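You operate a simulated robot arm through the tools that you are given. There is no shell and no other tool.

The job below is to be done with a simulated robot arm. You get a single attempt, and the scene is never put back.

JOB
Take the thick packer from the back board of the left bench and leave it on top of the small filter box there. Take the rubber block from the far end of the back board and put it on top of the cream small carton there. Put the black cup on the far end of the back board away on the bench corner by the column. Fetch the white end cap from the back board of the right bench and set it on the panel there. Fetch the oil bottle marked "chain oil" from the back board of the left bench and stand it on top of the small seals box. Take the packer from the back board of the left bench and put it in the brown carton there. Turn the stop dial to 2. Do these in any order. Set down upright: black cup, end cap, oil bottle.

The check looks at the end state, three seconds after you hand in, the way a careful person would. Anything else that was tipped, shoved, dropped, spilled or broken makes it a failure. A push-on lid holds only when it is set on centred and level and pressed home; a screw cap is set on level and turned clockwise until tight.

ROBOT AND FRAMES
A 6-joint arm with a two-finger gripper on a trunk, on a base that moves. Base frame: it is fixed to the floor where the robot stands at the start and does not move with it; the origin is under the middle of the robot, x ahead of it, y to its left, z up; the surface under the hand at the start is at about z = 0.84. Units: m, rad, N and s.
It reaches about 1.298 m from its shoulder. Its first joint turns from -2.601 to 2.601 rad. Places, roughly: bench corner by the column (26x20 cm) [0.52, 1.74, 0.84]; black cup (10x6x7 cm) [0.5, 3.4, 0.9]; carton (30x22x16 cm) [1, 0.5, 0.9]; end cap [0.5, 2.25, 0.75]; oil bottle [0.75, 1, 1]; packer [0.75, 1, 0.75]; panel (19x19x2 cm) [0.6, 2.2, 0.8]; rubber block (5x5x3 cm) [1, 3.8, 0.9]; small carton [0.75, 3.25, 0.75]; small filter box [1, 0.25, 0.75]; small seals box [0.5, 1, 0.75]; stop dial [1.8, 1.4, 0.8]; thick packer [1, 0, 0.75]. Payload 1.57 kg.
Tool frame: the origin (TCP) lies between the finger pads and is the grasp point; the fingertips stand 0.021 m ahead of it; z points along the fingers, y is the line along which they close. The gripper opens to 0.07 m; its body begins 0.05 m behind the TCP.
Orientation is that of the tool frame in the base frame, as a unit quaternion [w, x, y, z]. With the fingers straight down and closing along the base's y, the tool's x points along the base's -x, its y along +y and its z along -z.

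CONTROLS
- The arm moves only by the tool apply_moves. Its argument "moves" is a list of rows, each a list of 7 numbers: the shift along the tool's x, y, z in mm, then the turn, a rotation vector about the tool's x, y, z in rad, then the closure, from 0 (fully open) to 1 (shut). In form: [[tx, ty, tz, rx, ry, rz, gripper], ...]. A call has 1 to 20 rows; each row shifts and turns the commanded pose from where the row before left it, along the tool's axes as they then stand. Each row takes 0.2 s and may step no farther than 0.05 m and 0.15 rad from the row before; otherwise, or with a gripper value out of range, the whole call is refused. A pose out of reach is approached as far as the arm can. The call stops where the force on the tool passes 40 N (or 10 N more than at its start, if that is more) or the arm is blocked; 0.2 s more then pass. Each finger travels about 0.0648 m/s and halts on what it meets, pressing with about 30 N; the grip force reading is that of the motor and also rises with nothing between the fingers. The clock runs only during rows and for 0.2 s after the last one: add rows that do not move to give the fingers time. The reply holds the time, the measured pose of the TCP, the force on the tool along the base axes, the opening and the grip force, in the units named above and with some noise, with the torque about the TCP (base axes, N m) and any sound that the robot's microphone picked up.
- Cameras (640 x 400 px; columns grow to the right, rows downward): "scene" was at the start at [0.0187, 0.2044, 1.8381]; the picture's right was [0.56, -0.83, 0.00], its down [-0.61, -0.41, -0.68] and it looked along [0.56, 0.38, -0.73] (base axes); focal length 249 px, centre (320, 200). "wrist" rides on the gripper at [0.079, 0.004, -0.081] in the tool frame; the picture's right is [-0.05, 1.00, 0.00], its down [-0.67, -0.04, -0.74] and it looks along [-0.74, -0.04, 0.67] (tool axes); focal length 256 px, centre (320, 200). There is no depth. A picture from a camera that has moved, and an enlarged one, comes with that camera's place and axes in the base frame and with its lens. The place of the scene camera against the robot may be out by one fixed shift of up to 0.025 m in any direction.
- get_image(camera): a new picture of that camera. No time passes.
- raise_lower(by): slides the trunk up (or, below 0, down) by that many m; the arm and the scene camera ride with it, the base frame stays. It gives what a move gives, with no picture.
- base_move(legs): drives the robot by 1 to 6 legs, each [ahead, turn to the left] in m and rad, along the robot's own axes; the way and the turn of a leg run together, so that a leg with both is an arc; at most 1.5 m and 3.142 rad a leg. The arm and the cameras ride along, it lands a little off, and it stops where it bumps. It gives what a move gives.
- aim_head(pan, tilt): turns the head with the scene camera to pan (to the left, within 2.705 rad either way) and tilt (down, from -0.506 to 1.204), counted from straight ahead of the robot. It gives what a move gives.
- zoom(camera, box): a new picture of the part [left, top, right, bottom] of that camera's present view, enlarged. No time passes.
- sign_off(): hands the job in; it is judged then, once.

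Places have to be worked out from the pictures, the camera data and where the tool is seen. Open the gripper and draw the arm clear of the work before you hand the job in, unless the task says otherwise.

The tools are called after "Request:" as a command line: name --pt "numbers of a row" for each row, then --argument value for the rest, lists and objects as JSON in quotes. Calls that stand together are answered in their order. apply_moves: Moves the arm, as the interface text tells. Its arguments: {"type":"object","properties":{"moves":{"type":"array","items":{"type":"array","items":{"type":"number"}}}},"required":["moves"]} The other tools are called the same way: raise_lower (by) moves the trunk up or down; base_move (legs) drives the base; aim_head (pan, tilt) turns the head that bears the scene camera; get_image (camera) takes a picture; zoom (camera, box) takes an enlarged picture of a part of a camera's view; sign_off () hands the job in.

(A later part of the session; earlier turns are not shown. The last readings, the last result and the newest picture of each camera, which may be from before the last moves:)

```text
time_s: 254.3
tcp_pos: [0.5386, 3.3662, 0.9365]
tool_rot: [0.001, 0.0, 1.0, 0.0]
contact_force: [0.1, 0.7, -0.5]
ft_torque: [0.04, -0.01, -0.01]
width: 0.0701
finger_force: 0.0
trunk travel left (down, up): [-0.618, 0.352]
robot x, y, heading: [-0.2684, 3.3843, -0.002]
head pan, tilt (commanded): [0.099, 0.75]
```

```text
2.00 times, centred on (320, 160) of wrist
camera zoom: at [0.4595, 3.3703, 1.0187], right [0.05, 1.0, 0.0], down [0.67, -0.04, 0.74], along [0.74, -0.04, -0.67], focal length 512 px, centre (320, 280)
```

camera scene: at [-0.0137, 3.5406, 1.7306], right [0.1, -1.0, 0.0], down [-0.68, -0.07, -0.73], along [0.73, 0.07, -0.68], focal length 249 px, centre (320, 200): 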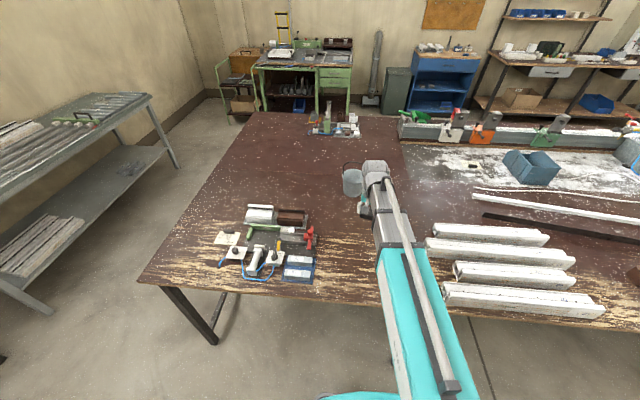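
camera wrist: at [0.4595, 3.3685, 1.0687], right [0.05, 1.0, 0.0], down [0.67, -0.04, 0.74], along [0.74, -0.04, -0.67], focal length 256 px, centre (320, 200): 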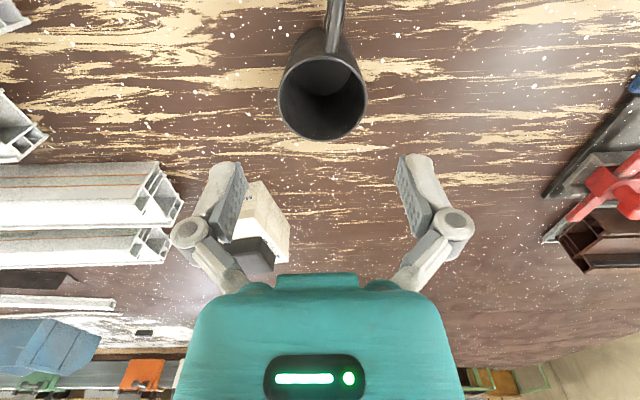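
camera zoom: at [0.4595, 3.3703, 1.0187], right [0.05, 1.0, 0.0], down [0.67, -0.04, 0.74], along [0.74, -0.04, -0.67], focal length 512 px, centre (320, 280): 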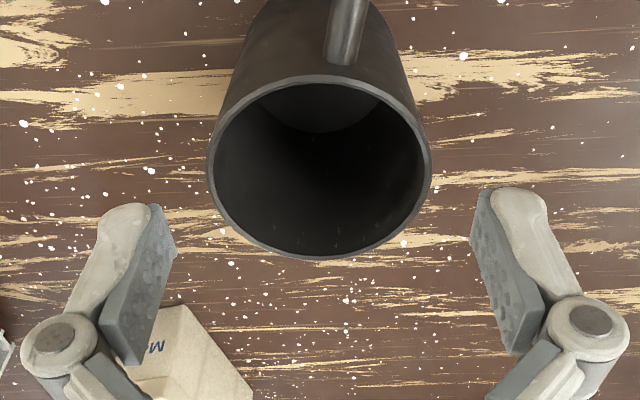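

Centred. I lower to TCP z≈0.889 and close on the cup.

Request:
raise_lower --by -0.047

Request:
zoom --camera "wrist" --box '[160, 60, 480, 260]'

Request:
apply_moves --pt "0 0 0 0 0 0 0.12" --pt "0 0 0 0 0 0 0.2" --pt "0 0 0 0 0 0 1" --pt "0 0 0 0 0 0 1"

Request:
zoom --camera "wrist" --box '[160, 60, 480, 260]'

```text
time_s: 255.2
tcp_pos: [0.54, 3.367, 0.8903]
tool_rot: [0.0, 0.0, 1.0, 0.0]
contact_force: [0.1, -0.1, -0.6]
ft_torque: [0.0, -0.01, 0.0]
width: 0.0698
finger_force: 0.0
trunk travel left (down, up): [-0.571, 0.399]
robot x, y, heading: [-0.2737, 3.3872, -0.003]
head pan, tilt (commanded): [0.099, 0.75]
```

```text
2.00 times, centred on (320, 160) of wrist
camera zoom: at [0.4595, 3.3703, 0.9717], right [0.05, 1.0, 0.0], down [0.67, -0.04, 0.74], along [0.74, -0.04, -0.67], focal length 512 px, centre (320, 280)
```

zoom: 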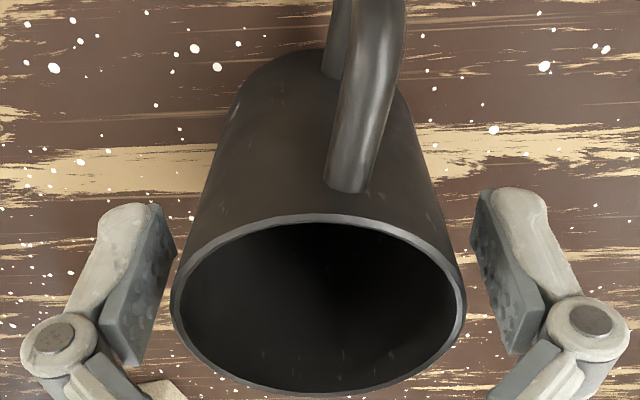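

```text
time_s: 256.2
tcp_pos: [0.5405, 3.3662, 0.8898]
tool_rot: [-0.001, 0.0, 1.0, 0.0]
contact_force: [1.9, -1.4, 6.3]
ft_torque: [-0.04, -0.08, 0.03]
width: 0.0551
finger_force: 29.9
trunk travel left (down, up): [-0.571, 0.399]
robot x, y, heading: [-0.2703, 3.3862, 0.001]
head pan, tilt (commanded): [0.099, 0.75]
```

```text
2.00 times, centred on (320, 160) of wrist
camera zoom: at [0.4594, 3.3702, 0.972], right [0.05, 1.0, 0.0], down [0.67, -0.04, 0.75], along [0.74, -0.04, -0.67], focal length 512 px, centre (320, 280)
```

zoom: 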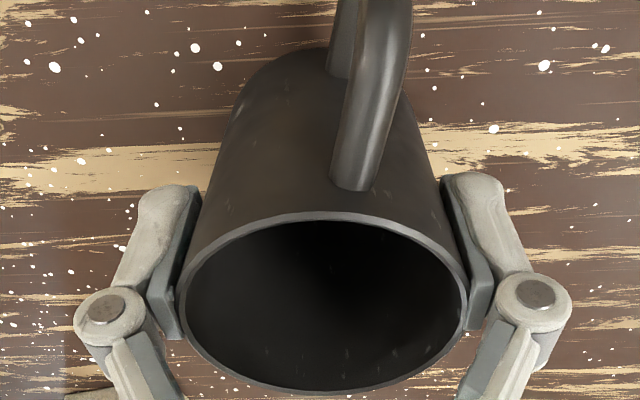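

Gripped at 55 mm. I lift a little and check it holds.

Request:
raise_lower --by 0.03

Request:
get_image --camera "wrist"

```text
time_s: 256.9
tcp_pos: [0.5396, 3.366, 0.921]
tool_rot: [0.0, 0.0, 1.0, 0.0]
contact_force: [0.8, 0.8, -1.7]
ft_torque: [0.0, 0.0, -0.01]
width: 0.0551
finger_force: 29.7
trunk travel left (down, up): [-0.601, 0.369]
robot x, y, heading: [-0.2733, 3.3871, -0.0]
head pan, tilt (commanded): [0.099, 0.75]
```

```text
taken
camera wrist: at [0.4597, 3.3703, 1.0016], right [0.05, 1.0, 0.0], down [0.67, -0.04, 0.74], along [0.74, -0.04, -0.67], focal length 256 px, centre (320, 200)
```

wrist: 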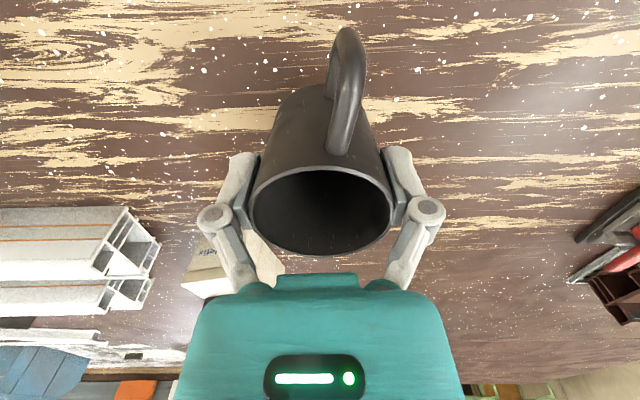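

The cup is held level. I raise it, retract the arm, and drive back down the aisle to the bench corner (keeping the arm ahead).

Request:
raise_lower --by 0.22

Request:
apply_moves --pt "42 2 0 0 0 0 1" --pt "42 2 0 0 0 0 1" --pt "42 2 0 0 0 0 1" --pt "42 2 0 0 0 0 1" --pt "0 0 0 0 0 0 1"

Request:
base_move --legs '[[0, 1.5708], [-1.5, 0], [0, -1.5708]]'

Request:
aim_head --pan -0.1 --tilt 0.8

Request:
get_image --camera "scene"

Request:
get_image --camera "wrist"

```text
time_s: 259.3
tcp_pos: [0.5397, 3.3658, 1.1397]
tool_rot: [0.001, 0.0, 1.0, 0.0]
contact_force: [0.1, 0.1, 0.7]
ft_torque: [0.01, 0.01, -0.02]
width: 0.0548
finger_force: 30.3
trunk travel left (down, up): [-0.821, 0.149]
robot x, y, heading: [-0.2729, 3.3863, -0.006]
head pan, tilt (commanded): [0.099, 0.75]
```

```text
time_s: 260.5
tcp_pos: [0.3707, 3.3735, 1.1406]
tool_rot: [0.0, 0.0, 1.0, 0.0]
contact_force: [0.5, 0.1, -0.6]
ft_torque: [0.0, -0.01, 0.0]
width: 0.0548
finger_force: 29.9
trunk travel left (down, up): [-0.821, 0.149]
robot x, y, heading: [-0.2696, 3.3868, -0.004]
head pan, tilt (commanded): [0.099, 0.75]
```

```text
time_s: 281.0
tcp_pos: [0.3839, 1.8855, 1.1402]
tool_rot: [0.001, 0.003, 1.0, 0.0]
contact_force: [-0.4, 0.2, -0.9]
ft_torque: [-0.01, -0.02, -0.03]
width: 0.0538
finger_force: 30.3
trunk travel left (down, up): [-0.821, 0.149]
robot x, y, heading: [-0.2553, 1.9392, 0.0]
head pan, tilt (commanded): [0.099, 0.75]
```

```text
time_s: 281.7
tcp_pos: [0.3838, 1.8856, 1.1413]
tool_rot: [0.0, 0.002, 1.0, 0.0]
contact_force: [0.3, 0.2, 0.5]
ft_torque: [0.0, 0.01, 0.01]
width: 0.0537
finger_force: 29.9
trunk travel left (down, up): [-0.821, 0.149]
robot x, y, heading: [-0.2592, 1.9347, -0.001]
head pan, tilt (commanded): [-0.099, 0.799]
```

```text
taken
camera scene: at [-0.2251, 2.0767, 1.7995], right [-0.1, -0.99, 0.0], down [-0.71, 0.07, -0.7], along [0.69, -0.07, -0.72], focal length 249 px, centre (320, 200)
```

scene: 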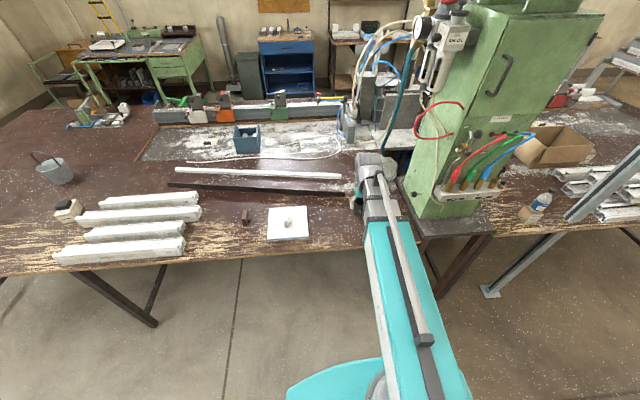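

```text
taken
camera wrist: at [0.3036, 1.8916, 1.2217], right [0.06, 1.0, 0.0], down [0.67, -0.04, 0.74], along [0.74, -0.04, -0.67], focal length 256 px, centre (320, 200)
```

wrist: 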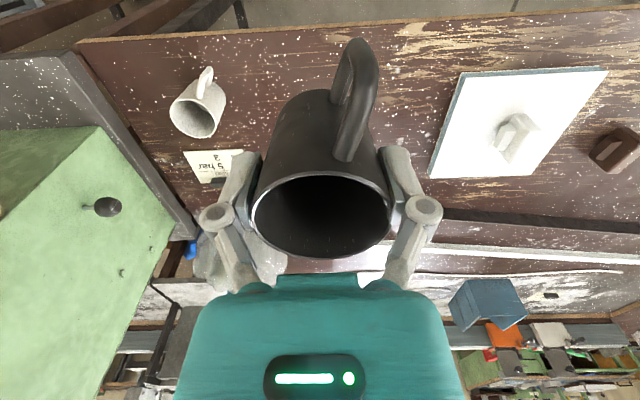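

The cup is still held level. The mug stands near (0.472, 1.713) and the card reaches y≈1.73, so I'll set the cup at about (0.54, 1.795), inside the corner area. I move over that spot.

Request:
apply_moves --pt "-39.2 -22.5 0 0 0 0 1" --pt "-39.2 -22.5 0 0 0 0 1" --pt "-39.2 -22.5 0 0 0 0 1" --pt "-39.2 -22.5 0 0 0 0 1" --pt "0 0 0 0 0 0 1"

Request:
raise_lower --by -0.17

Request:
get_image --camera "wrist"

Request:
zoom --camera "scene" --box '[260, 140, 460, 265]'

```text
time_s: 282.9
tcp_pos: [0.5392, 1.7937, 1.1402]
tool_rot: [0.0, 0.003, 1.0, 0.0]
contact_force: [0.3, -0.4, 0.2]
ft_torque: [0.01, 0.03, 0.04]
width: 0.0537
finger_force: 30.3
trunk travel left (down, up): [-0.821, 0.149]
robot x, y, heading: [-0.2583, 1.934, -0.003]
head pan, tilt (commanded): [-0.099, 0.799]
```

```text
time_s: 284.9
tcp_pos: [0.5395, 1.7936, 0.9712]
tool_rot: [-0.001, 0.005, 1.0, 0.0]
contact_force: [0.0, 0.6, -0.5]
ft_torque: [-0.03, -0.02, 0.0]
width: 0.0536
finger_force: 30.0
trunk travel left (down, up): [-0.651, 0.319]
robot x, y, heading: [-0.2615, 1.9366, -0.003]
head pan, tilt (commanded): [-0.099, 0.799]
```

```text
taken
camera wrist: at [0.4596, 1.7988, 1.0517], right [0.06, 1.0, 0.0], down [0.67, -0.04, 0.74], along [0.74, -0.04, -0.67], focal length 256 px, centre (320, 200)
```

wrist: 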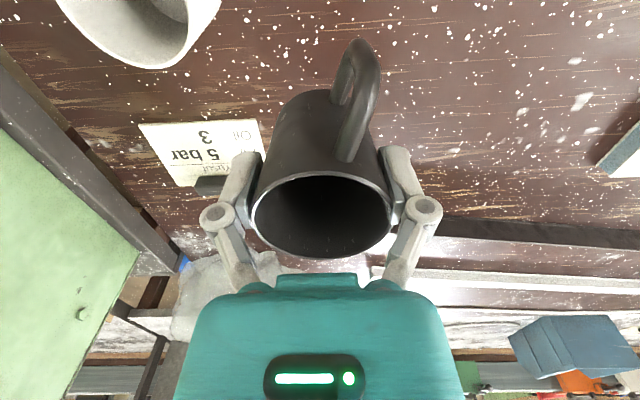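

```text
3.20 times, centred on (360, 202) of scene
camera zoom: at [-0.2251, 2.0759, 1.6296], right [-0.1, -0.99, 0.0], down [-0.71, 0.07, -0.7], along [0.69, -0.07, -0.72], focal length 797 px, centre (192, 192)
```

zoom: 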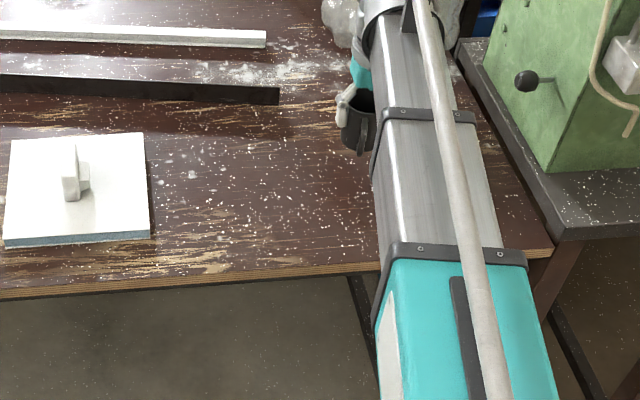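

There's ~4 cm between cup and mug. I lower toward the bench, then in small steps until contact.

Request:
raise_lower --by -0.072

Request:
raise_lower --by -0.007

```text
time_s: 286.0
tcp_pos: [0.5392, 1.7941, 0.8973]
tool_rot: [0.0, 0.004, 1.0, 0.0]
contact_force: [0.1, 0.2, -1.1]
ft_torque: [-0.01, 0.0, 0.0]
width: 0.0535
finger_force: 30.2
trunk travel left (down, up): [-0.579, 0.391]
robot x, y, heading: [-0.2565, 1.9357, 0.002]
head pan, tilt (commanded): [-0.099, 0.799]
```

```text
time_s: 286.5
tcp_pos: [0.5388, 1.7938, 0.8917]
tool_rot: [0.001, 0.003, 1.0, 0.0]
contact_force: [-0.2, -0.8, -1.0]
ft_torque: [0.0, -0.04, 0.0]
width: 0.0535
finger_force: 29.8
trunk travel left (down, up): [-0.572, 0.398]
robot x, y, heading: [-0.2581, 1.9354, -0.004]
head pan, tilt (commanded): [-0.099, 0.799]
```

Request:
raise_lower --by -0.003

Request:
raise_lower --by -0.002

```text
time_s: 287.0
tcp_pos: [0.5381, 1.7938, 0.89]
tool_rot: [0.0, 0.003, 1.0, -0.001]
contact_force: [2.8, -2.0, 19.8]
ft_torque: [-0.05, -0.1, 0.09]
width: 0.0536
finger_force: 29.6
trunk travel left (down, up): [-0.569, 0.401]
robot x, y, heading: [-0.261, 1.9351, -0.002]
head pan, tilt (commanded): [-0.099, 0.799]
```

```text
time_s: 287.6
tcp_pos: [0.5379, 1.7933, 0.8861]
tool_rot: [0.0, 0.004, 1.0, -0.001]
contact_force: [0.6, -2.3, 18.0]
ft_torque: [-0.08, 0.01, 0.04]
width: 0.0531
finger_force: 30.4
trunk travel left (down, up): [-0.567, 0.403]
robot x, y, heading: [-0.2589, 1.9364, 0.0]
head pan, tilt (commanded): [-0.099, 0.799]
```

The cup rests on the bench (18–20 N). I ease off and open slowly.

Request:
raise_lower --by 0.001

Request:
apply_moves --pt "0 0 0 0 0 0 0.2" --pt "0 0 0 0 0 0 0.12" --pt "0 0 0 0 0 0 0.05" --pt "0 0 0 0 0 0 0" --pt "0 0 0 0 0 0 0"

Request:
get_image --camera "wrist"

```text
time_s: 288.1
tcp_pos: [0.539, 1.7936, 0.8864]
tool_rot: [0.001, 0.004, 1.0, 0.0]
contact_force: [-2.4, -0.7, 6.6]
ft_torque: [-0.07, 0.18, -0.02]
width: 0.0527
finger_force: 30.3
trunk travel left (down, up): [-0.568, 0.402]
robot x, y, heading: [-0.2561, 1.9375, -0.002]
head pan, tilt (commanded): [-0.099, 0.799]
```

```text
time_s: 289.3
tcp_pos: [0.5402, 1.7927, 0.8886]
tool_rot: [0.0, 0.003, 1.0, 0.001]
contact_force: [1.4, 0.4, -0.1]
ft_torque: [-0.02, -0.02, -0.03]
width: 0.0701
finger_force: 0.1
trunk travel left (down, up): [-0.568, 0.402]
robot x, y, heading: [-0.2621, 1.9361, -0.007]
head pan, tilt (commanded): [-0.099, 0.799]
```

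```text
taken
camera wrist: at [0.4596, 1.7988, 0.9686], right [0.06, 1.0, 0.0], down [0.67, -0.04, 0.74], along [0.74, -0.04, -0.67], focal length 256 px, centre (320, 200)
```

wrist: 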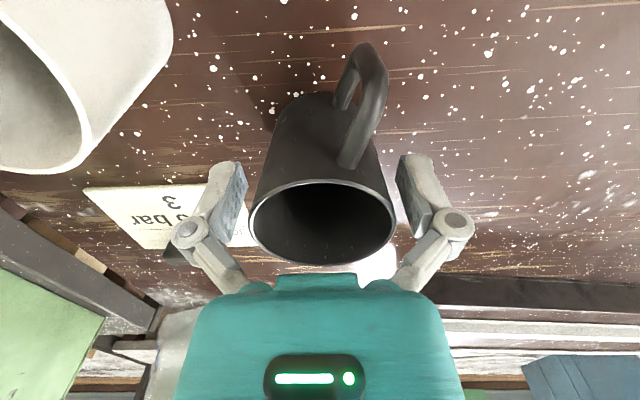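

The cup stands free. I raise straight up and check all around.

Request:
raise_lower --by 0.26

Request:
get_image --camera "wrist"

Request:
apply_moves --pt "42 20 0 0 0 0 0" --pt "42 20 0 0 0 0 0" --pt "42 20 0 0 0 0 0" --pt "20 20 0 0 0 0 0" --pt "0 0 0 0 0 0 0"

Request:
aim_head --pan -0.35 --tilt 0.8

Request:
get_image --camera "scene"

```text
time_s: 291.9
tcp_pos: [0.5397, 1.7925, 1.1483]
tool_rot: [0.0, 0.004, 1.0, 0.0]
contact_force: [0.4, -0.2, -0.2]
ft_torque: [-0.01, -0.01, -0.01]
width: 0.0699
finger_force: 0.1
trunk travel left (down, up): [-0.828, 0.142]
robot x, y, heading: [-0.256, 1.9346, -0.005]
head pan, tilt (commanded): [-0.099, 0.799]
```

```text
taken
camera wrist: at [0.4597, 1.7988, 1.2286], right [0.06, 1.0, 0.0], down [0.67, -0.04, 0.74], along [0.74, -0.04, -0.67], focal length 256 px, centre (320, 200)
```

wrist: 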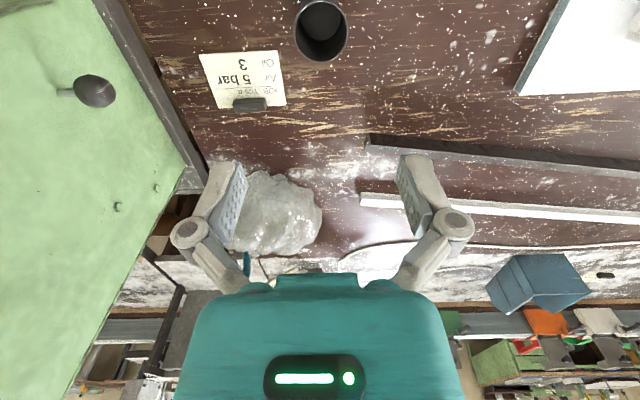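

```text
time_s: 293.1
tcp_pos: [0.394, 1.8755, 1.1472]
tool_rot: [-0.001, 0.004, 1.0, 0.001]
contact_force: [-0.5, 0.4, -0.3]
ft_torque: [0.0, 0.03, 0.0]
width: 0.0702
finger_force: 0.1
trunk travel left (down, up): [-0.828, 0.142]
robot x, y, heading: [-0.2562, 1.9398, -0.007]
head pan, tilt (commanded): [-0.099, 0.799]
```

```text
time_s: 293.9
tcp_pos: [0.3938, 1.8754, 1.1469]
tool_rot: [0.0, 0.004, 1.0, 0.0]
contact_force: [0.3, -0.4, 0.2]
ft_torque: [0.01, 0.0, 0.01]
width: 0.07
finger_force: 0.1
trunk travel left (down, up): [-0.828, 0.142]
robot x, y, heading: [-0.262, 1.9342, -0.0]
head pan, tilt (commanded): [-0.351, 0.799]
```

```text
taken
camera scene: at [-0.2297, 2.0563, 1.8066], right [-0.34, -0.94, 0.0], down [-0.67, 0.25, -0.7], along [0.65, -0.24, -0.72], focal length 249 px, centre (320, 200)
```

scene: 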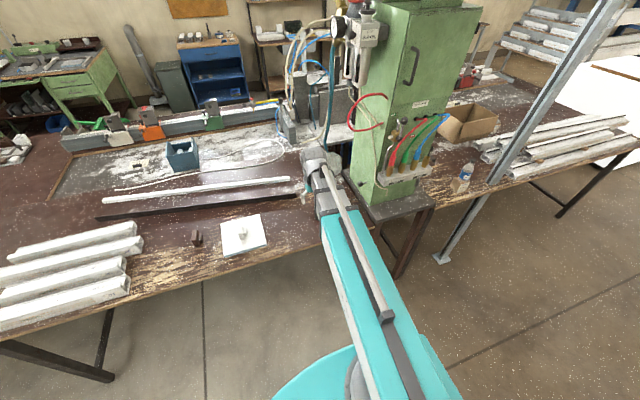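

Only the stop dial remains; it faces the other side of the benches. I turn to face -y and check the cup on the way.

Request:
base_move --legs '[[0, -1.5708]]'

Request:
aim_head --pan 1.45 --tilt 0.75

Request:
get_image --camera "scene"

Request:
zoom --camera "scene" --box '[220, 140, 460, 290]'

```text
time_s: 299.9
tcp_pos: [-0.3058, 1.2805, 1.1471]
tool_rot: [0.0, 0.702, 0.712, 0.0]
contact_force: [-0.5, 0.2, 0.0]
ft_torque: [0.0, 0.03, -0.02]
width: 0.0701
finger_force: 0.0
trunk travel left (down, up): [-0.828, 0.142]
robot x, y, heading: [-0.2292, 1.9329, -1.539]
head pan, tilt (commanded): [-0.351, 0.799]
```

```text
time_s: 301.7
tcp_pos: [-0.305, 1.2813, 1.1461]
tool_rot: [-0.001, 0.701, 0.713, 0.001]
contact_force: [-0.2, 0.6, -0.2]
ft_torque: [-0.02, 0.02, 0.01]
width: 0.07
finger_force: 0.0
trunk travel left (down, up): [-0.828, 0.142]
robot x, y, heading: [-0.2279, 1.9371, -1.539]
head pan, tilt (commanded): [1.45, 0.75]
```

```text
taken
camera scene: at [0.022, 1.956, 1.8106], right [-0.09, -1.0, 0.0], down [-0.68, 0.06, -0.73], along [0.73, -0.07, -0.68], focal length 249 px, centre (320, 200)
```

scene: 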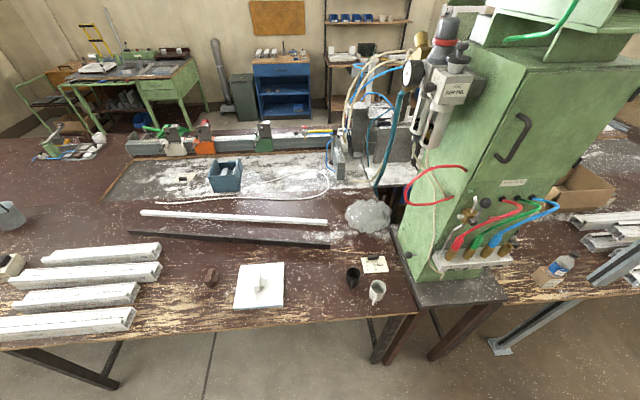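

```text
2.67 times, centred on (340, 215) of scene
camera zoom: at [0.022, 1.956, 1.8106], right [-0.09, -1.0, 0.0], down [-0.68, 0.06, -0.73], along [0.73, -0.07, -0.68], focal length 664 px, centre (267, 160)
```

zoom: 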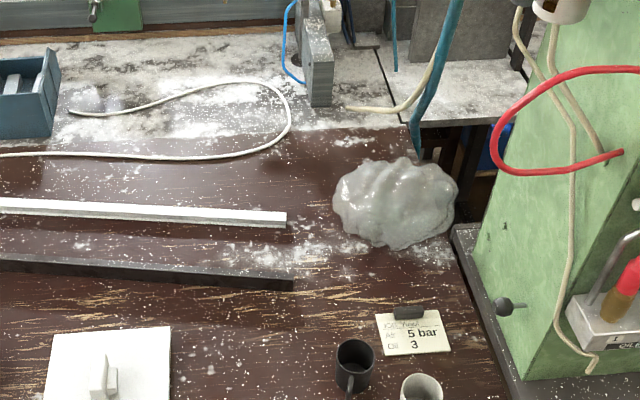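

The cup, mug, card and end cap all look right. I drive around: down the aisle, past the end of the left bench, then along the operator side.

Request:
base_move --legs '[[0, -0.03], [1.5, 0], [1.5, 0]]'

Request:
aim_head --pan 0.8 --tilt 0.6

Request:
get_image --camera "scene"

```text
time_s: 320.1
tcp_pos: [-0.3383, -1.7265, 1.1464]
tool_rot: [0.0, 0.713, 0.701, 0.0]
contact_force: [0.2, 0.2, 0.3]
ft_torque: [-0.05, -0.03, -0.02]
width: 0.0698
finger_force: 0.0
trunk travel left (down, up): [-0.828, 0.142]
robot x, y, heading: [-0.2328, -1.0709, -1.568]
head pan, tilt (commanded): [1.45, 0.75]
```

```text
time_s: 321.1
tcp_pos: [-0.3394, -1.7263, 1.1479]
tool_rot: [-0.001, 0.713, 0.701, 0.0]
contact_force: [0.3, 0.4, -0.2]
ft_torque: [0.01, 0.0, -0.01]
width: 0.0699
finger_force: 0.0
trunk travel left (down, up): [-0.828, 0.142]
robot x, y, heading: [-0.2352, -1.0731, -1.577]
head pan, tilt (commanded): [0.799, 0.6]
```

```text
taken
camera scene: at [-0.005, -1.113, 1.8234], right [-0.7, -0.72, 0.0], down [-0.4, 0.39, -0.82], along [0.59, -0.58, -0.57], focal length 249 px, centre (320, 200)
```

scene: 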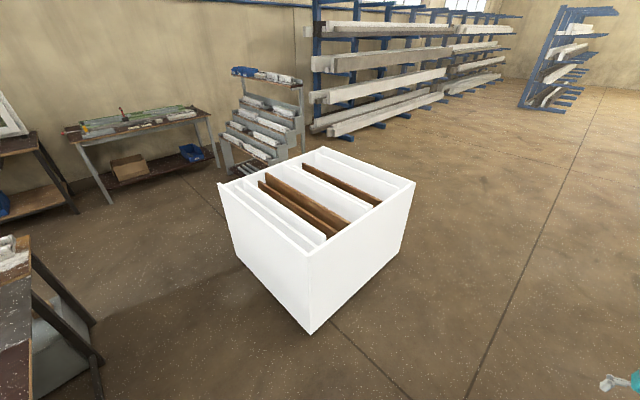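

The corridor between bench end (y≈-0.6) and the white bin (y≈-1.7) is clear. I turn left and drive through to x≈2.6.

Request:
base_move --legs '[[0, 1.55], [1.0, 0]]'

Request:
aim_head --pan 0.0 --tilt 0.5

Request:
get_image --camera "scene"

```text
time_s: 333.0
tcp_pos: [1.4152, -1.2098, 1.1474]
tool_rot: [0.001, 0.018, 1.0, 0.0]
contact_force: [0.4, -0.3, 0.3]
ft_torque: [-0.04, -0.03, -0.01]
width: 0.07
finger_force: 0.0
trunk travel left (down, up): [-0.828, 0.142]
robot x, y, heading: [0.7632, -1.091, -0.022]
head pan, tilt (commanded): [0.799, 0.6]
```

```text
time_s: 334.2
tcp_pos: [1.4133, -1.2092, 1.1475]
tool_rot: [0.001, 0.019, 1.0, 0.0]
contact_force: [-0.4, -0.4, 0.4]
ft_torque: [0.01, -0.03, 0.03]
width: 0.07
finger_force: 0.0
trunk travel left (down, up): [-0.828, 0.142]
robot x, y, heading: [0.7634, -1.0876, -0.028]
head pan, tilt (commanded): [0.0, 0.499]
```

```text
taken
camera scene: at [0.8117, -0.9434, 1.8325], right [-0.02, -1.0, 0.0], down [-0.48, 0.01, -0.88], along [0.88, -0.02, -0.48], focal length 249 px, centre (320, 200)
```

scene: 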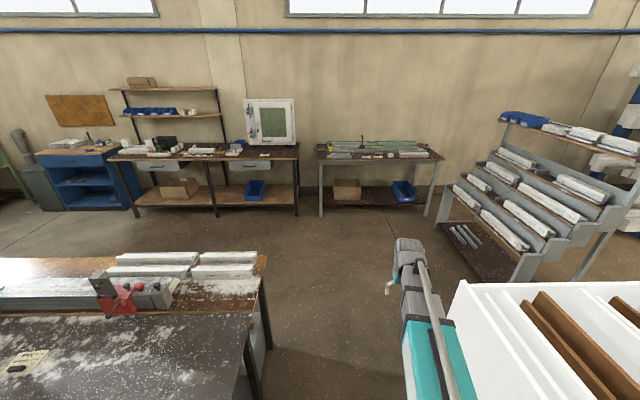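

Clear ahead. I continue to x≈2.55, turn left, and look toward the machine's operator side.

Request:
base_move --legs '[[1.2, 0.03], [0.6, 0], [0, 1.5708]]'

Request:
aim_head --pan 0.4 --tilt 0.4

Request:
get_image --camera "scene"

Request:
zoom --camera "scene" --box '[220, 100, 460, 250]'

```text
time_s: 351.0
tcp_pos: [2.6768, -0.4497, 1.1478]
tool_rot: [0.0, -0.702, 0.712, 0.0]
contact_force: [0.1, -0.5, -0.5]
ft_torque: [0.0, -0.02, 0.02]
width: 0.0704
finger_force: 0.0
trunk travel left (down, up): [-0.828, 0.142]
robot x, y, heading: [2.6029, -1.1009, 1.563]
head pan, tilt (commanded): [0.0, 0.499]
```

```text
time_s: 351.9
tcp_pos: [2.6754, -0.449, 1.1472]
tool_rot: [0.0, -0.702, 0.712, 0.001]
contact_force: [0.0, 0.1, -0.3]
ft_torque: [0.0, -0.01, 0.02]
width: 0.07
finger_force: 0.0
trunk travel left (down, up): [-0.828, 0.142]
robot x, y, heading: [2.6052, -1.103, 1.566]
head pan, tilt (commanded): [0.4, 0.4]
```

```text
taken
camera scene: at [2.396, -1.0816, 1.8416], right [0.92, 0.38, 0.0], down [0.15, -0.36, -0.92], along [-0.35, 0.85, -0.39], focal length 249 px, centre (320, 200)
```

scene: 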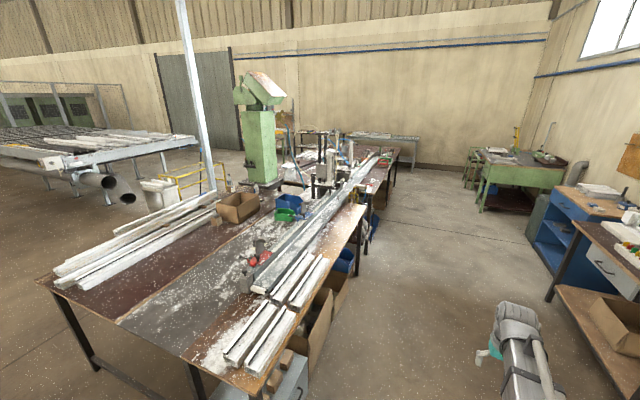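

```text
2.67 times, centred on (340, 175) of scene
camera zoom: at [2.396, -1.0816, 1.8416], right [0.92, 0.38, 0.0], down [0.15, -0.36, -0.92], along [-0.35, 0.85, -0.39], focal length 664 px, centre (267, 267)
```

zoom: 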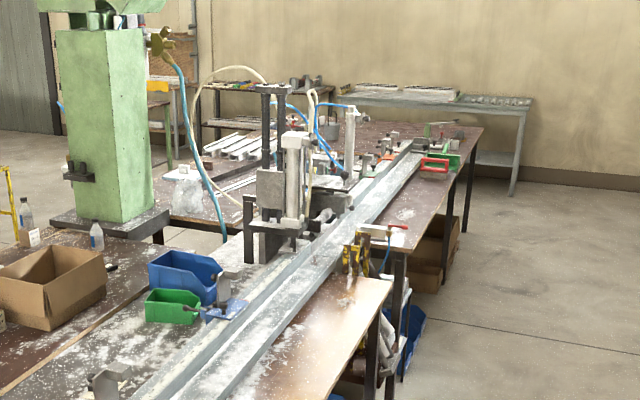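

I see the operator side. I drive forward 1.5 m and look at the machine around (1.8, 1.4).

Request:
base_move --legs '[[1.5, 0]]'

Request:
aim_head --pan 0.75 --tilt 0.6

Request:
get_image --camera "scene"

Request:
zoom --camera "scene" --box '[200, 100, 440, 250]'

```text
time_s: 361.0
tcp_pos: [2.682, 1.0522, 1.1462]
tool_rot: [0.0, -0.704, 0.71, 0.0]
contact_force: [0.8, 0.2, -0.4]
ft_torque: [0.04, -0.01, 0.01]
width: 0.0698
finger_force: 0.1
trunk travel left (down, up): [-0.828, 0.142]
robot x, y, heading: [2.6124, 0.4013, 1.568]
head pan, tilt (commanded): [0.4, 0.4]
```

```text
time_s: 361.9
tcp_pos: [2.6819, 1.0511, 1.1482]
tool_rot: [0.0, -0.704, 0.71, 0.001]
contact_force: [0.2, -0.3, 0.2]
ft_torque: [0.0, -0.04, -0.01]
width: 0.0702
finger_force: 0.0
trunk travel left (down, up): [-0.828, 0.142]
robot x, y, heading: [2.6123, 0.3965, 1.565]
head pan, tilt (commanded): [0.75, 0.6]
```

```text
taken
camera scene: at [2.3806, 0.3975, 1.8235], right [0.73, 0.68, 0.0], down [0.38, -0.41, -0.83], along [-0.56, 0.61, -0.56], focal length 249 px, centre (320, 200)
```

scene: 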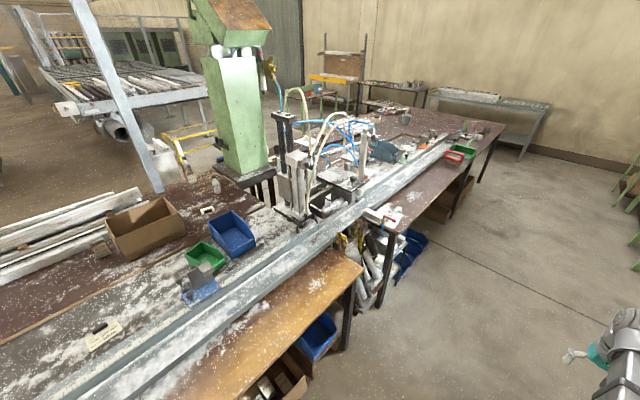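

```text
2.67 times, centred on (320, 175) of scene
camera zoom: at [2.3806, 0.3975, 1.8235], right [0.73, 0.68, 0.0], down [0.38, -0.41, -0.83], along [-0.56, 0.61, -0.56], focal length 664 px, centre (320, 267)
```

zoom: 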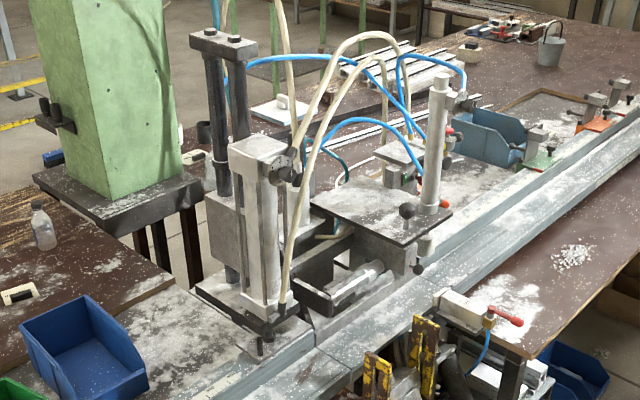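

I drive forward 0.9 m to be level with the dial and look left at it.

Request:
base_move --legs '[[0.9, 0]]'

Request:
aim_head --pan 1.5 --tilt 0.9

Request:
get_image --camera "scene"

Request:
zoom --camera "scene" --box '[200, 100, 440, 250]'

```text
time_s: 367.6
tcp_pos: [2.6807, 1.9511, 1.1466]
tool_rot: [0.0, -0.705, 0.709, 0.0]
contact_force: [0.8, -0.3, 0.2]
ft_torque: [0.01, -0.06, 0.0]
width: 0.0699
finger_force: 0.0
trunk travel left (down, up): [-0.828, 0.142]
robot x, y, heading: [2.6152, 1.2977, 1.577]
head pan, tilt (commanded): [0.75, 0.6]
```

```text
time_s: 368.7
tcp_pos: [2.6799, 1.951, 1.1469]
tool_rot: [0.0, -0.705, 0.709, 0.001]
contact_force: [-0.7, -0.1, -0.3]
ft_torque: [-0.01, 0.01, -0.03]
width: 0.0701
finger_force: 0.0
trunk travel left (down, up): [-0.828, 0.142]
robot x, y, heading: [2.6186, 1.298, 1.572]
head pan, tilt (commanded): [1.499, 0.901]
```

```text
taken
camera scene: at [2.3669, 1.2356, 1.7987], right [0.07, 1.0, 0.0], down [0.78, -0.06, -0.62], along [-0.62, 0.04, -0.78], focal length 249 px, centre (320, 200)
```

scene: 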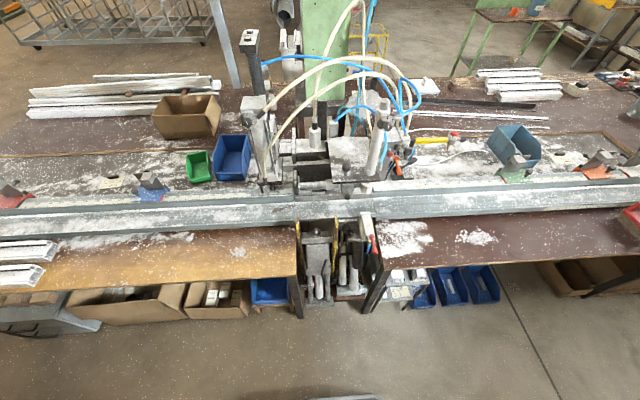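

```text
2.67 times, centred on (320, 175) of scene
camera zoom: at [2.3669, 1.2356, 1.7987], right [0.07, 1.0, 0.0], down [0.78, -0.06, -0.62], along [-0.62, 0.04, -0.78], focal length 664 px, centre (320, 267)
```

zoom: 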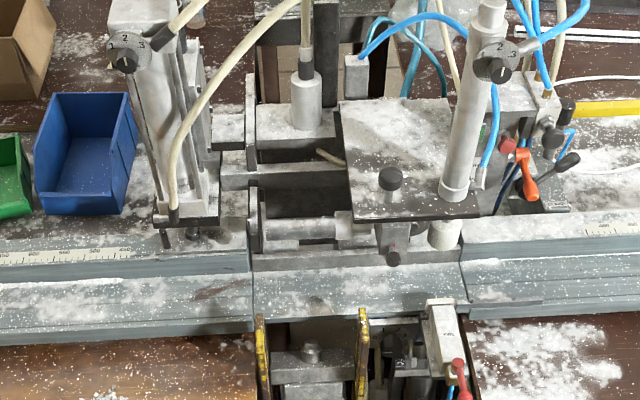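

Two 1-2-3 dials sit high on the clamp columns, but the stop dial is listed lower, near (1.8, 1.4, 0.8). I zoom into the gap between the benches.

Request:
zoom --camera "scene" --box '[290, 205, 390, 305]'

Request:
zoom --camera "scene" --box '[225, 95, 275, 130]'

Request:
zoom --camera "scene" --box '[355, 105, 425, 185]'

```text
4.00 times, centred on (340, 255) of scene
camera zoom: at [2.3669, 1.2356, 1.7987], right [0.07, 1.0, 0.0], down [0.78, -0.06, -0.62], along [-0.62, 0.04, -0.78], focal length 997 px, centre (240, -20)
```

zoom: 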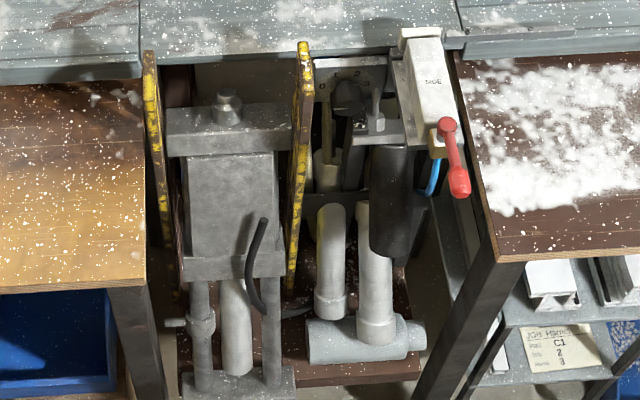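

```text
11.43 times, centred on (250, 112) of scene
camera zoom: at [2.3669, 1.2356, 1.7987], right [0.07, 1.0, 0.0], down [0.78, -0.06, -0.62], along [-0.62, 0.04, -0.78], focal length 2848 px, centre (1120, 1200)
```

zoom: 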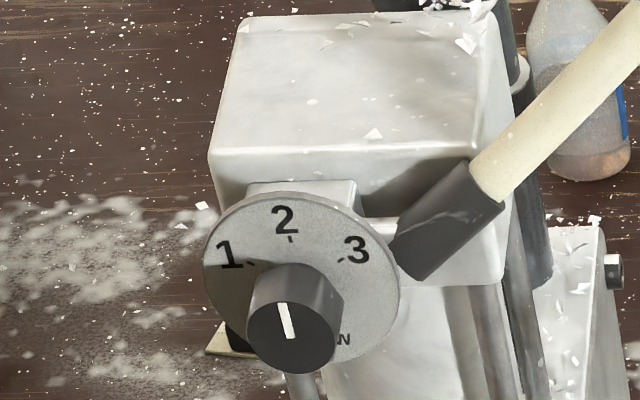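

```text
5.00 times, centred on (390, 145) of scene
camera zoom: at [2.3669, 1.2356, 1.7987], right [0.07, 1.0, 0.0], down [0.78, -0.06, -0.62], along [-0.62, 0.04, -0.78], focal length 1246 px, centre (-30, 475)
```

zoom: 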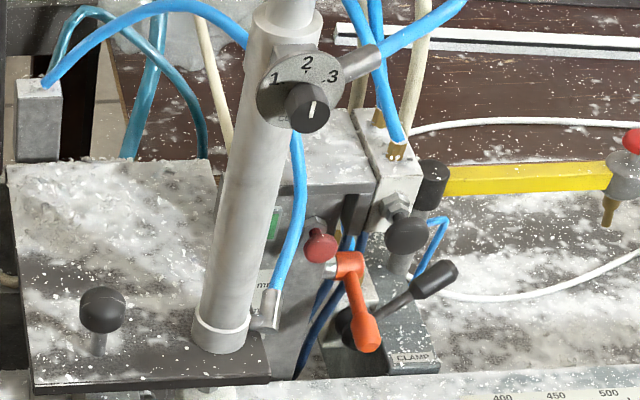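

A dial plate sits in the recess under the rail, near (1.75, 1.54). I lower the trunk so the head camera gets a more level view of it.

Request:
raise_lower --by -0.5

Request:
aim_head --pan 1.3 --tilt 0.65

Request:
get_image --camera "scene"

Request:
zoom --camera "scene" --box '[230, 120, 390, 240]'

```text
refused: -0.5 is not a number from -0.4 to 0.4
```

```text
time_s: 369.5
tcp_pos: [2.6805, 1.9505, 1.1477]
tool_rot: [0.0, -0.706, 0.708, -0.001]
contact_force: [-0.5, 0.2, 0.2]
ft_torque: [-0.02, -0.03, 0.01]
width: 0.0699
finger_force: 0.1
trunk travel left (down, up): [-0.828, 0.142]
robot x, y, heading: [2.6151, 1.2958, 1.579]
head pan, tilt (commanded): [1.3, 0.649]
```

```text
taken
camera scene: at [2.3585, 1.2533, 1.8191], right [0.27, 0.96, 0.0], down [0.58, -0.16, -0.8], along [-0.77, 0.21, -0.61], focal length 249 px, centre (320, 200)
```

scene: 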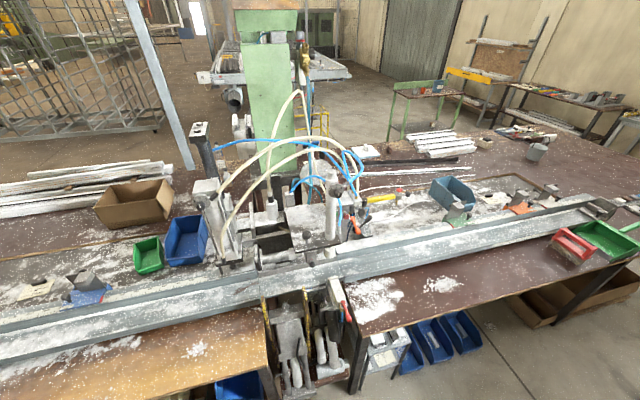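

```text
3.33 times, centred on (310, 180) of scene
camera zoom: at [2.3585, 1.2533, 1.8191], right [0.27, 0.96, 0.0], down [0.58, -0.16, -0.8], along [-0.77, 0.21, -0.61], focal length 831 px, centre (353, 267)
```

zoom: 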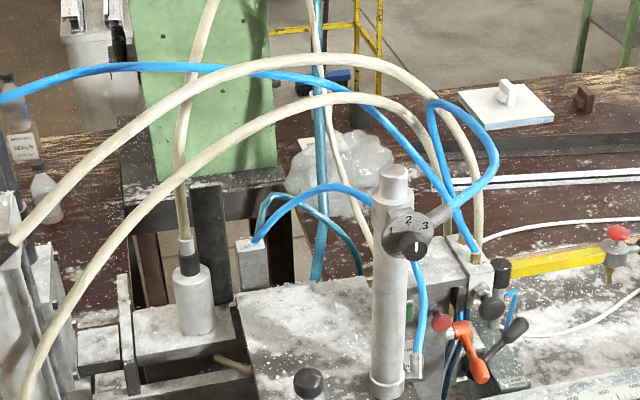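

I lower in two allowed steps and look again.

Request:
raise_lower --by -0.4

Request:
aim_head --pan 1.3 --tilt 0.6

Request:
get_image --camera "scene"

Request:
zoom --camera "scene" --box '[270, 180, 390, 280]'

```text
time_s: 373.3
tcp_pos: [2.6809, 1.9509, 0.7463]
tool_rot: [0.0, -0.705, 0.709, 0.0]
contact_force: [-0.2, -0.2, -0.4]
ft_torque: [0.0, -0.05, 0.02]
width: 0.0698
finger_force: 0.1
trunk travel left (down, up): [-0.428, 0.542]
robot x, y, heading: [2.6138, 1.2978, 1.571]
head pan, tilt (commanded): [1.3, 0.649]
```

```text
time_s: 373.9
tcp_pos: [2.6806, 1.9514, 0.7474]
tool_rot: [0.0, -0.705, 0.709, 0.0]
contact_force: [-0.4, -0.4, 0.0]
ft_torque: [-0.02, -0.01, -0.01]
width: 0.0701
finger_force: 0.0
trunk travel left (down, up): [-0.428, 0.542]
robot x, y, heading: [2.6109, 1.2929, 1.575]
head pan, tilt (commanded): [1.3, 0.6]
```

```text
taken
camera scene: at [2.357, 1.2537, 1.4235], right [0.27, 0.96, 0.0], down [0.54, -0.15, -0.82], along [-0.8, 0.22, -0.57], focal length 249 px, centre (320, 200)
```

scene: 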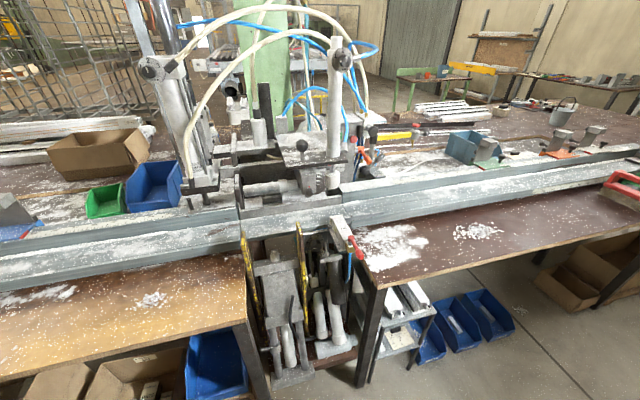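

```text
4.00 times, centred on (330, 230) of scene
camera zoom: at [2.357, 1.2537, 1.4235], right [0.27, 0.96, 0.0], down [0.54, -0.15, -0.82], along [-0.8, 0.22, -0.57], focal length 997 px, centre (280, 80)
```

zoom: 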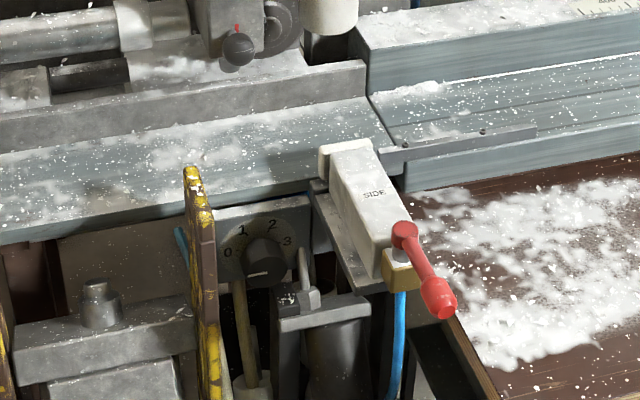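

I see a plate with 0-1-2-3 and a pointer knob in the recess. I zoom in more to read it.

Request:
zoom --camera "scene" --box '[318, 222, 358, 262]'

Request:
zoom --camera "scene" --box '[326, 40, 358, 80]'

Request:
zoom --camera "scene" --box '[130, 45, 180, 90]'

Request:
zoom --camera "scene" --box '[350, 270, 450, 350]'

```text
10.00 times, centred on (338, 242) of scene
camera zoom: at [2.357, 1.2537, 1.4235], right [0.27, 0.96, 0.0], down [0.54, -0.15, -0.82], along [-0.8, 0.22, -0.57], focal length 2492 px, centre (140, -220)
```

zoom: 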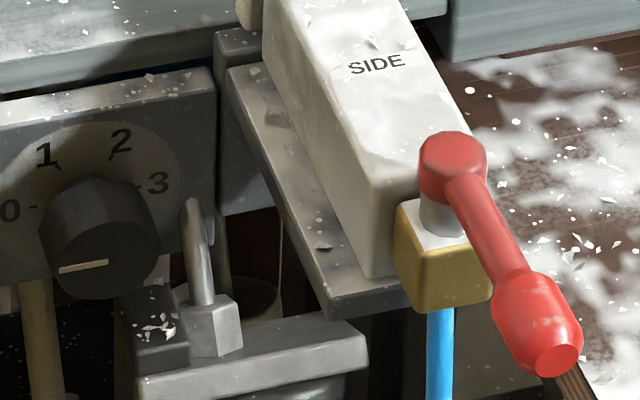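

```text
10.00 times, centred on (342, 60) of scene
camera zoom: at [2.357, 1.2537, 1.4235], right [0.27, 0.96, 0.0], down [0.54, -0.15, -0.82], along [-0.8, 0.22, -0.57], focal length 2492 px, centre (100, 1600)
```

zoom: 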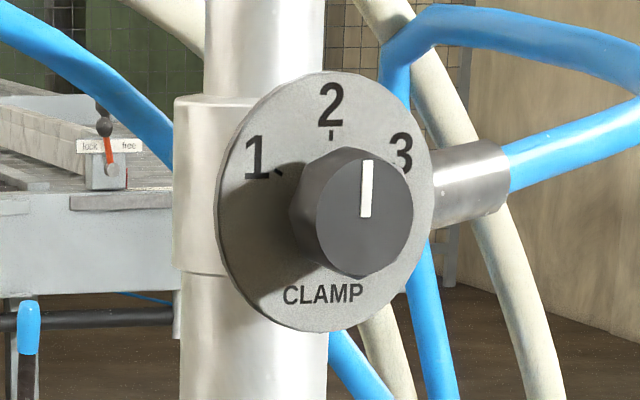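

```text
8.89 times, centred on (155, 68) of scene
camera zoom: at [2.357, 1.2537, 1.4235], right [0.27, 0.96, 0.0], down [0.54, -0.15, -0.82], along [-0.8, 0.22, -0.57], focal length 2215 px, centre (1787, 1378)
```

zoom: 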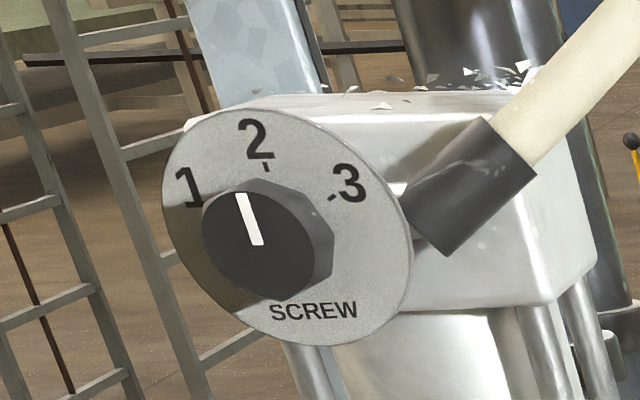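

```text
5.00 times, centred on (400, 310) of scene
camera zoom: at [2.357, 1.2537, 1.4235], right [0.27, 0.96, 0.0], down [0.54, -0.15, -0.82], along [-0.8, 0.22, -0.57], focal length 1246 px, centre (-80, -350)
```

zoom: 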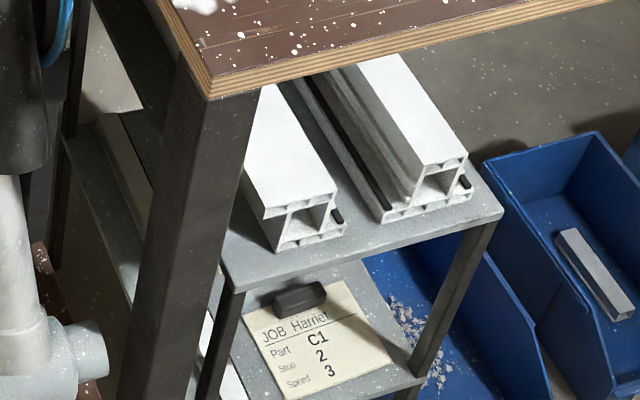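

The CLAMP and SCREW dials are others; this 0–3 dial in the recess is the stop dial (the job card even says "Stop 2"), its pointer now at 0. The knob is about 38 mm wide, at roughly (1.74, 1.414, 0.80). I lower the camera more for a frontal view of its surroundings.

Request:
raise_lower --by -0.33

Request:
aim_head --pan 1.3 --tilt 0.35

Request:
get_image --camera "scene"

Request:
zoom --camera "scene" --box '[270, 160, 390, 260]'

Request:
zoom --camera "scene" --box '[310, 185, 360, 225]'

```text
time_s: 377.2
tcp_pos: [2.6806, 1.9509, 0.4179]
tool_rot: [0.0, -0.705, 0.709, 0.0]
contact_force: [0.3, -0.5, 0.2]
ft_torque: [0.01, 0.0, 0.01]
width: 0.0702
finger_force: 0.2
trunk travel left (down, up): [-0.098, 0.872]
robot x, y, heading: [2.6134, 1.3014, 1.576]
head pan, tilt (commanded): [1.3, 0.6]
```

```text
time_s: 378.0
tcp_pos: [2.6816, 1.9517, 0.4165]
tool_rot: [0.0, -0.705, 0.709, 0.0]
contact_force: [0.8, 0.7, 0.6]
ft_torque: [0.02, 0.02, -0.02]
width: 0.0699
finger_force: 0.1
trunk travel left (down, up): [-0.098, 0.872]
robot x, y, heading: [2.616, 1.296, 1.572]
head pan, tilt (commanded): [1.3, 0.351]
```

```text
taken
camera scene: at [2.3524, 1.255, 1.1162], right [0.27, 0.96, 0.0], down [0.33, -0.09, -0.94], along [-0.91, 0.25, -0.34], focal length 249 px, centre (320, 200)
```

scene: 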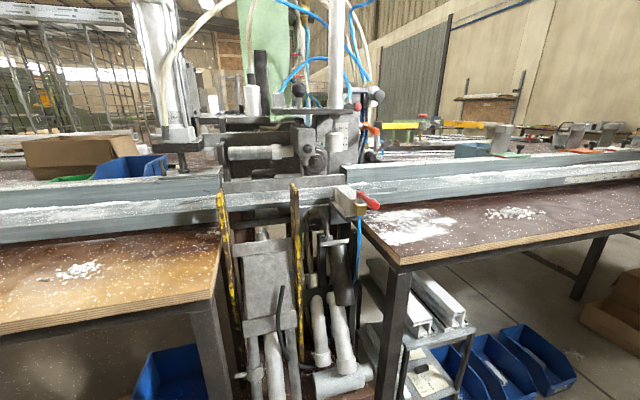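

```text
4.00 times, centred on (330, 210) of scene
camera zoom: at [2.3524, 1.255, 1.1162], right [0.27, 0.96, 0.0], down [0.33, -0.09, -0.94], along [-0.91, 0.25, -0.34], focal length 997 px, centre (280, 160)
```

zoom: 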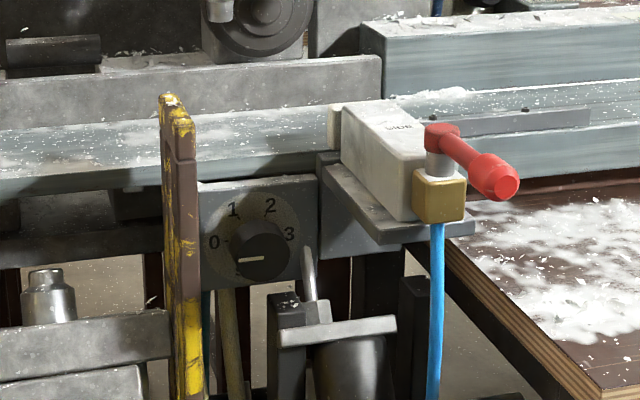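

```text
10.00 times, centred on (335, 205) of scene
camera zoom: at [2.3524, 1.255, 1.1162], right [0.27, 0.96, 0.0], down [0.33, -0.09, -0.94], along [-0.91, 0.25, -0.34], focal length 2492 px, centre (170, 150)
```

zoom: 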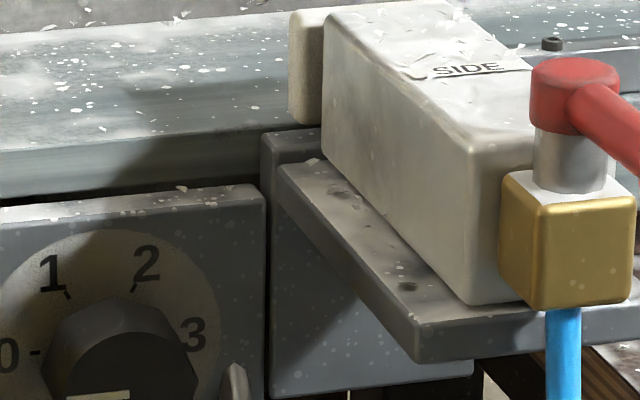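

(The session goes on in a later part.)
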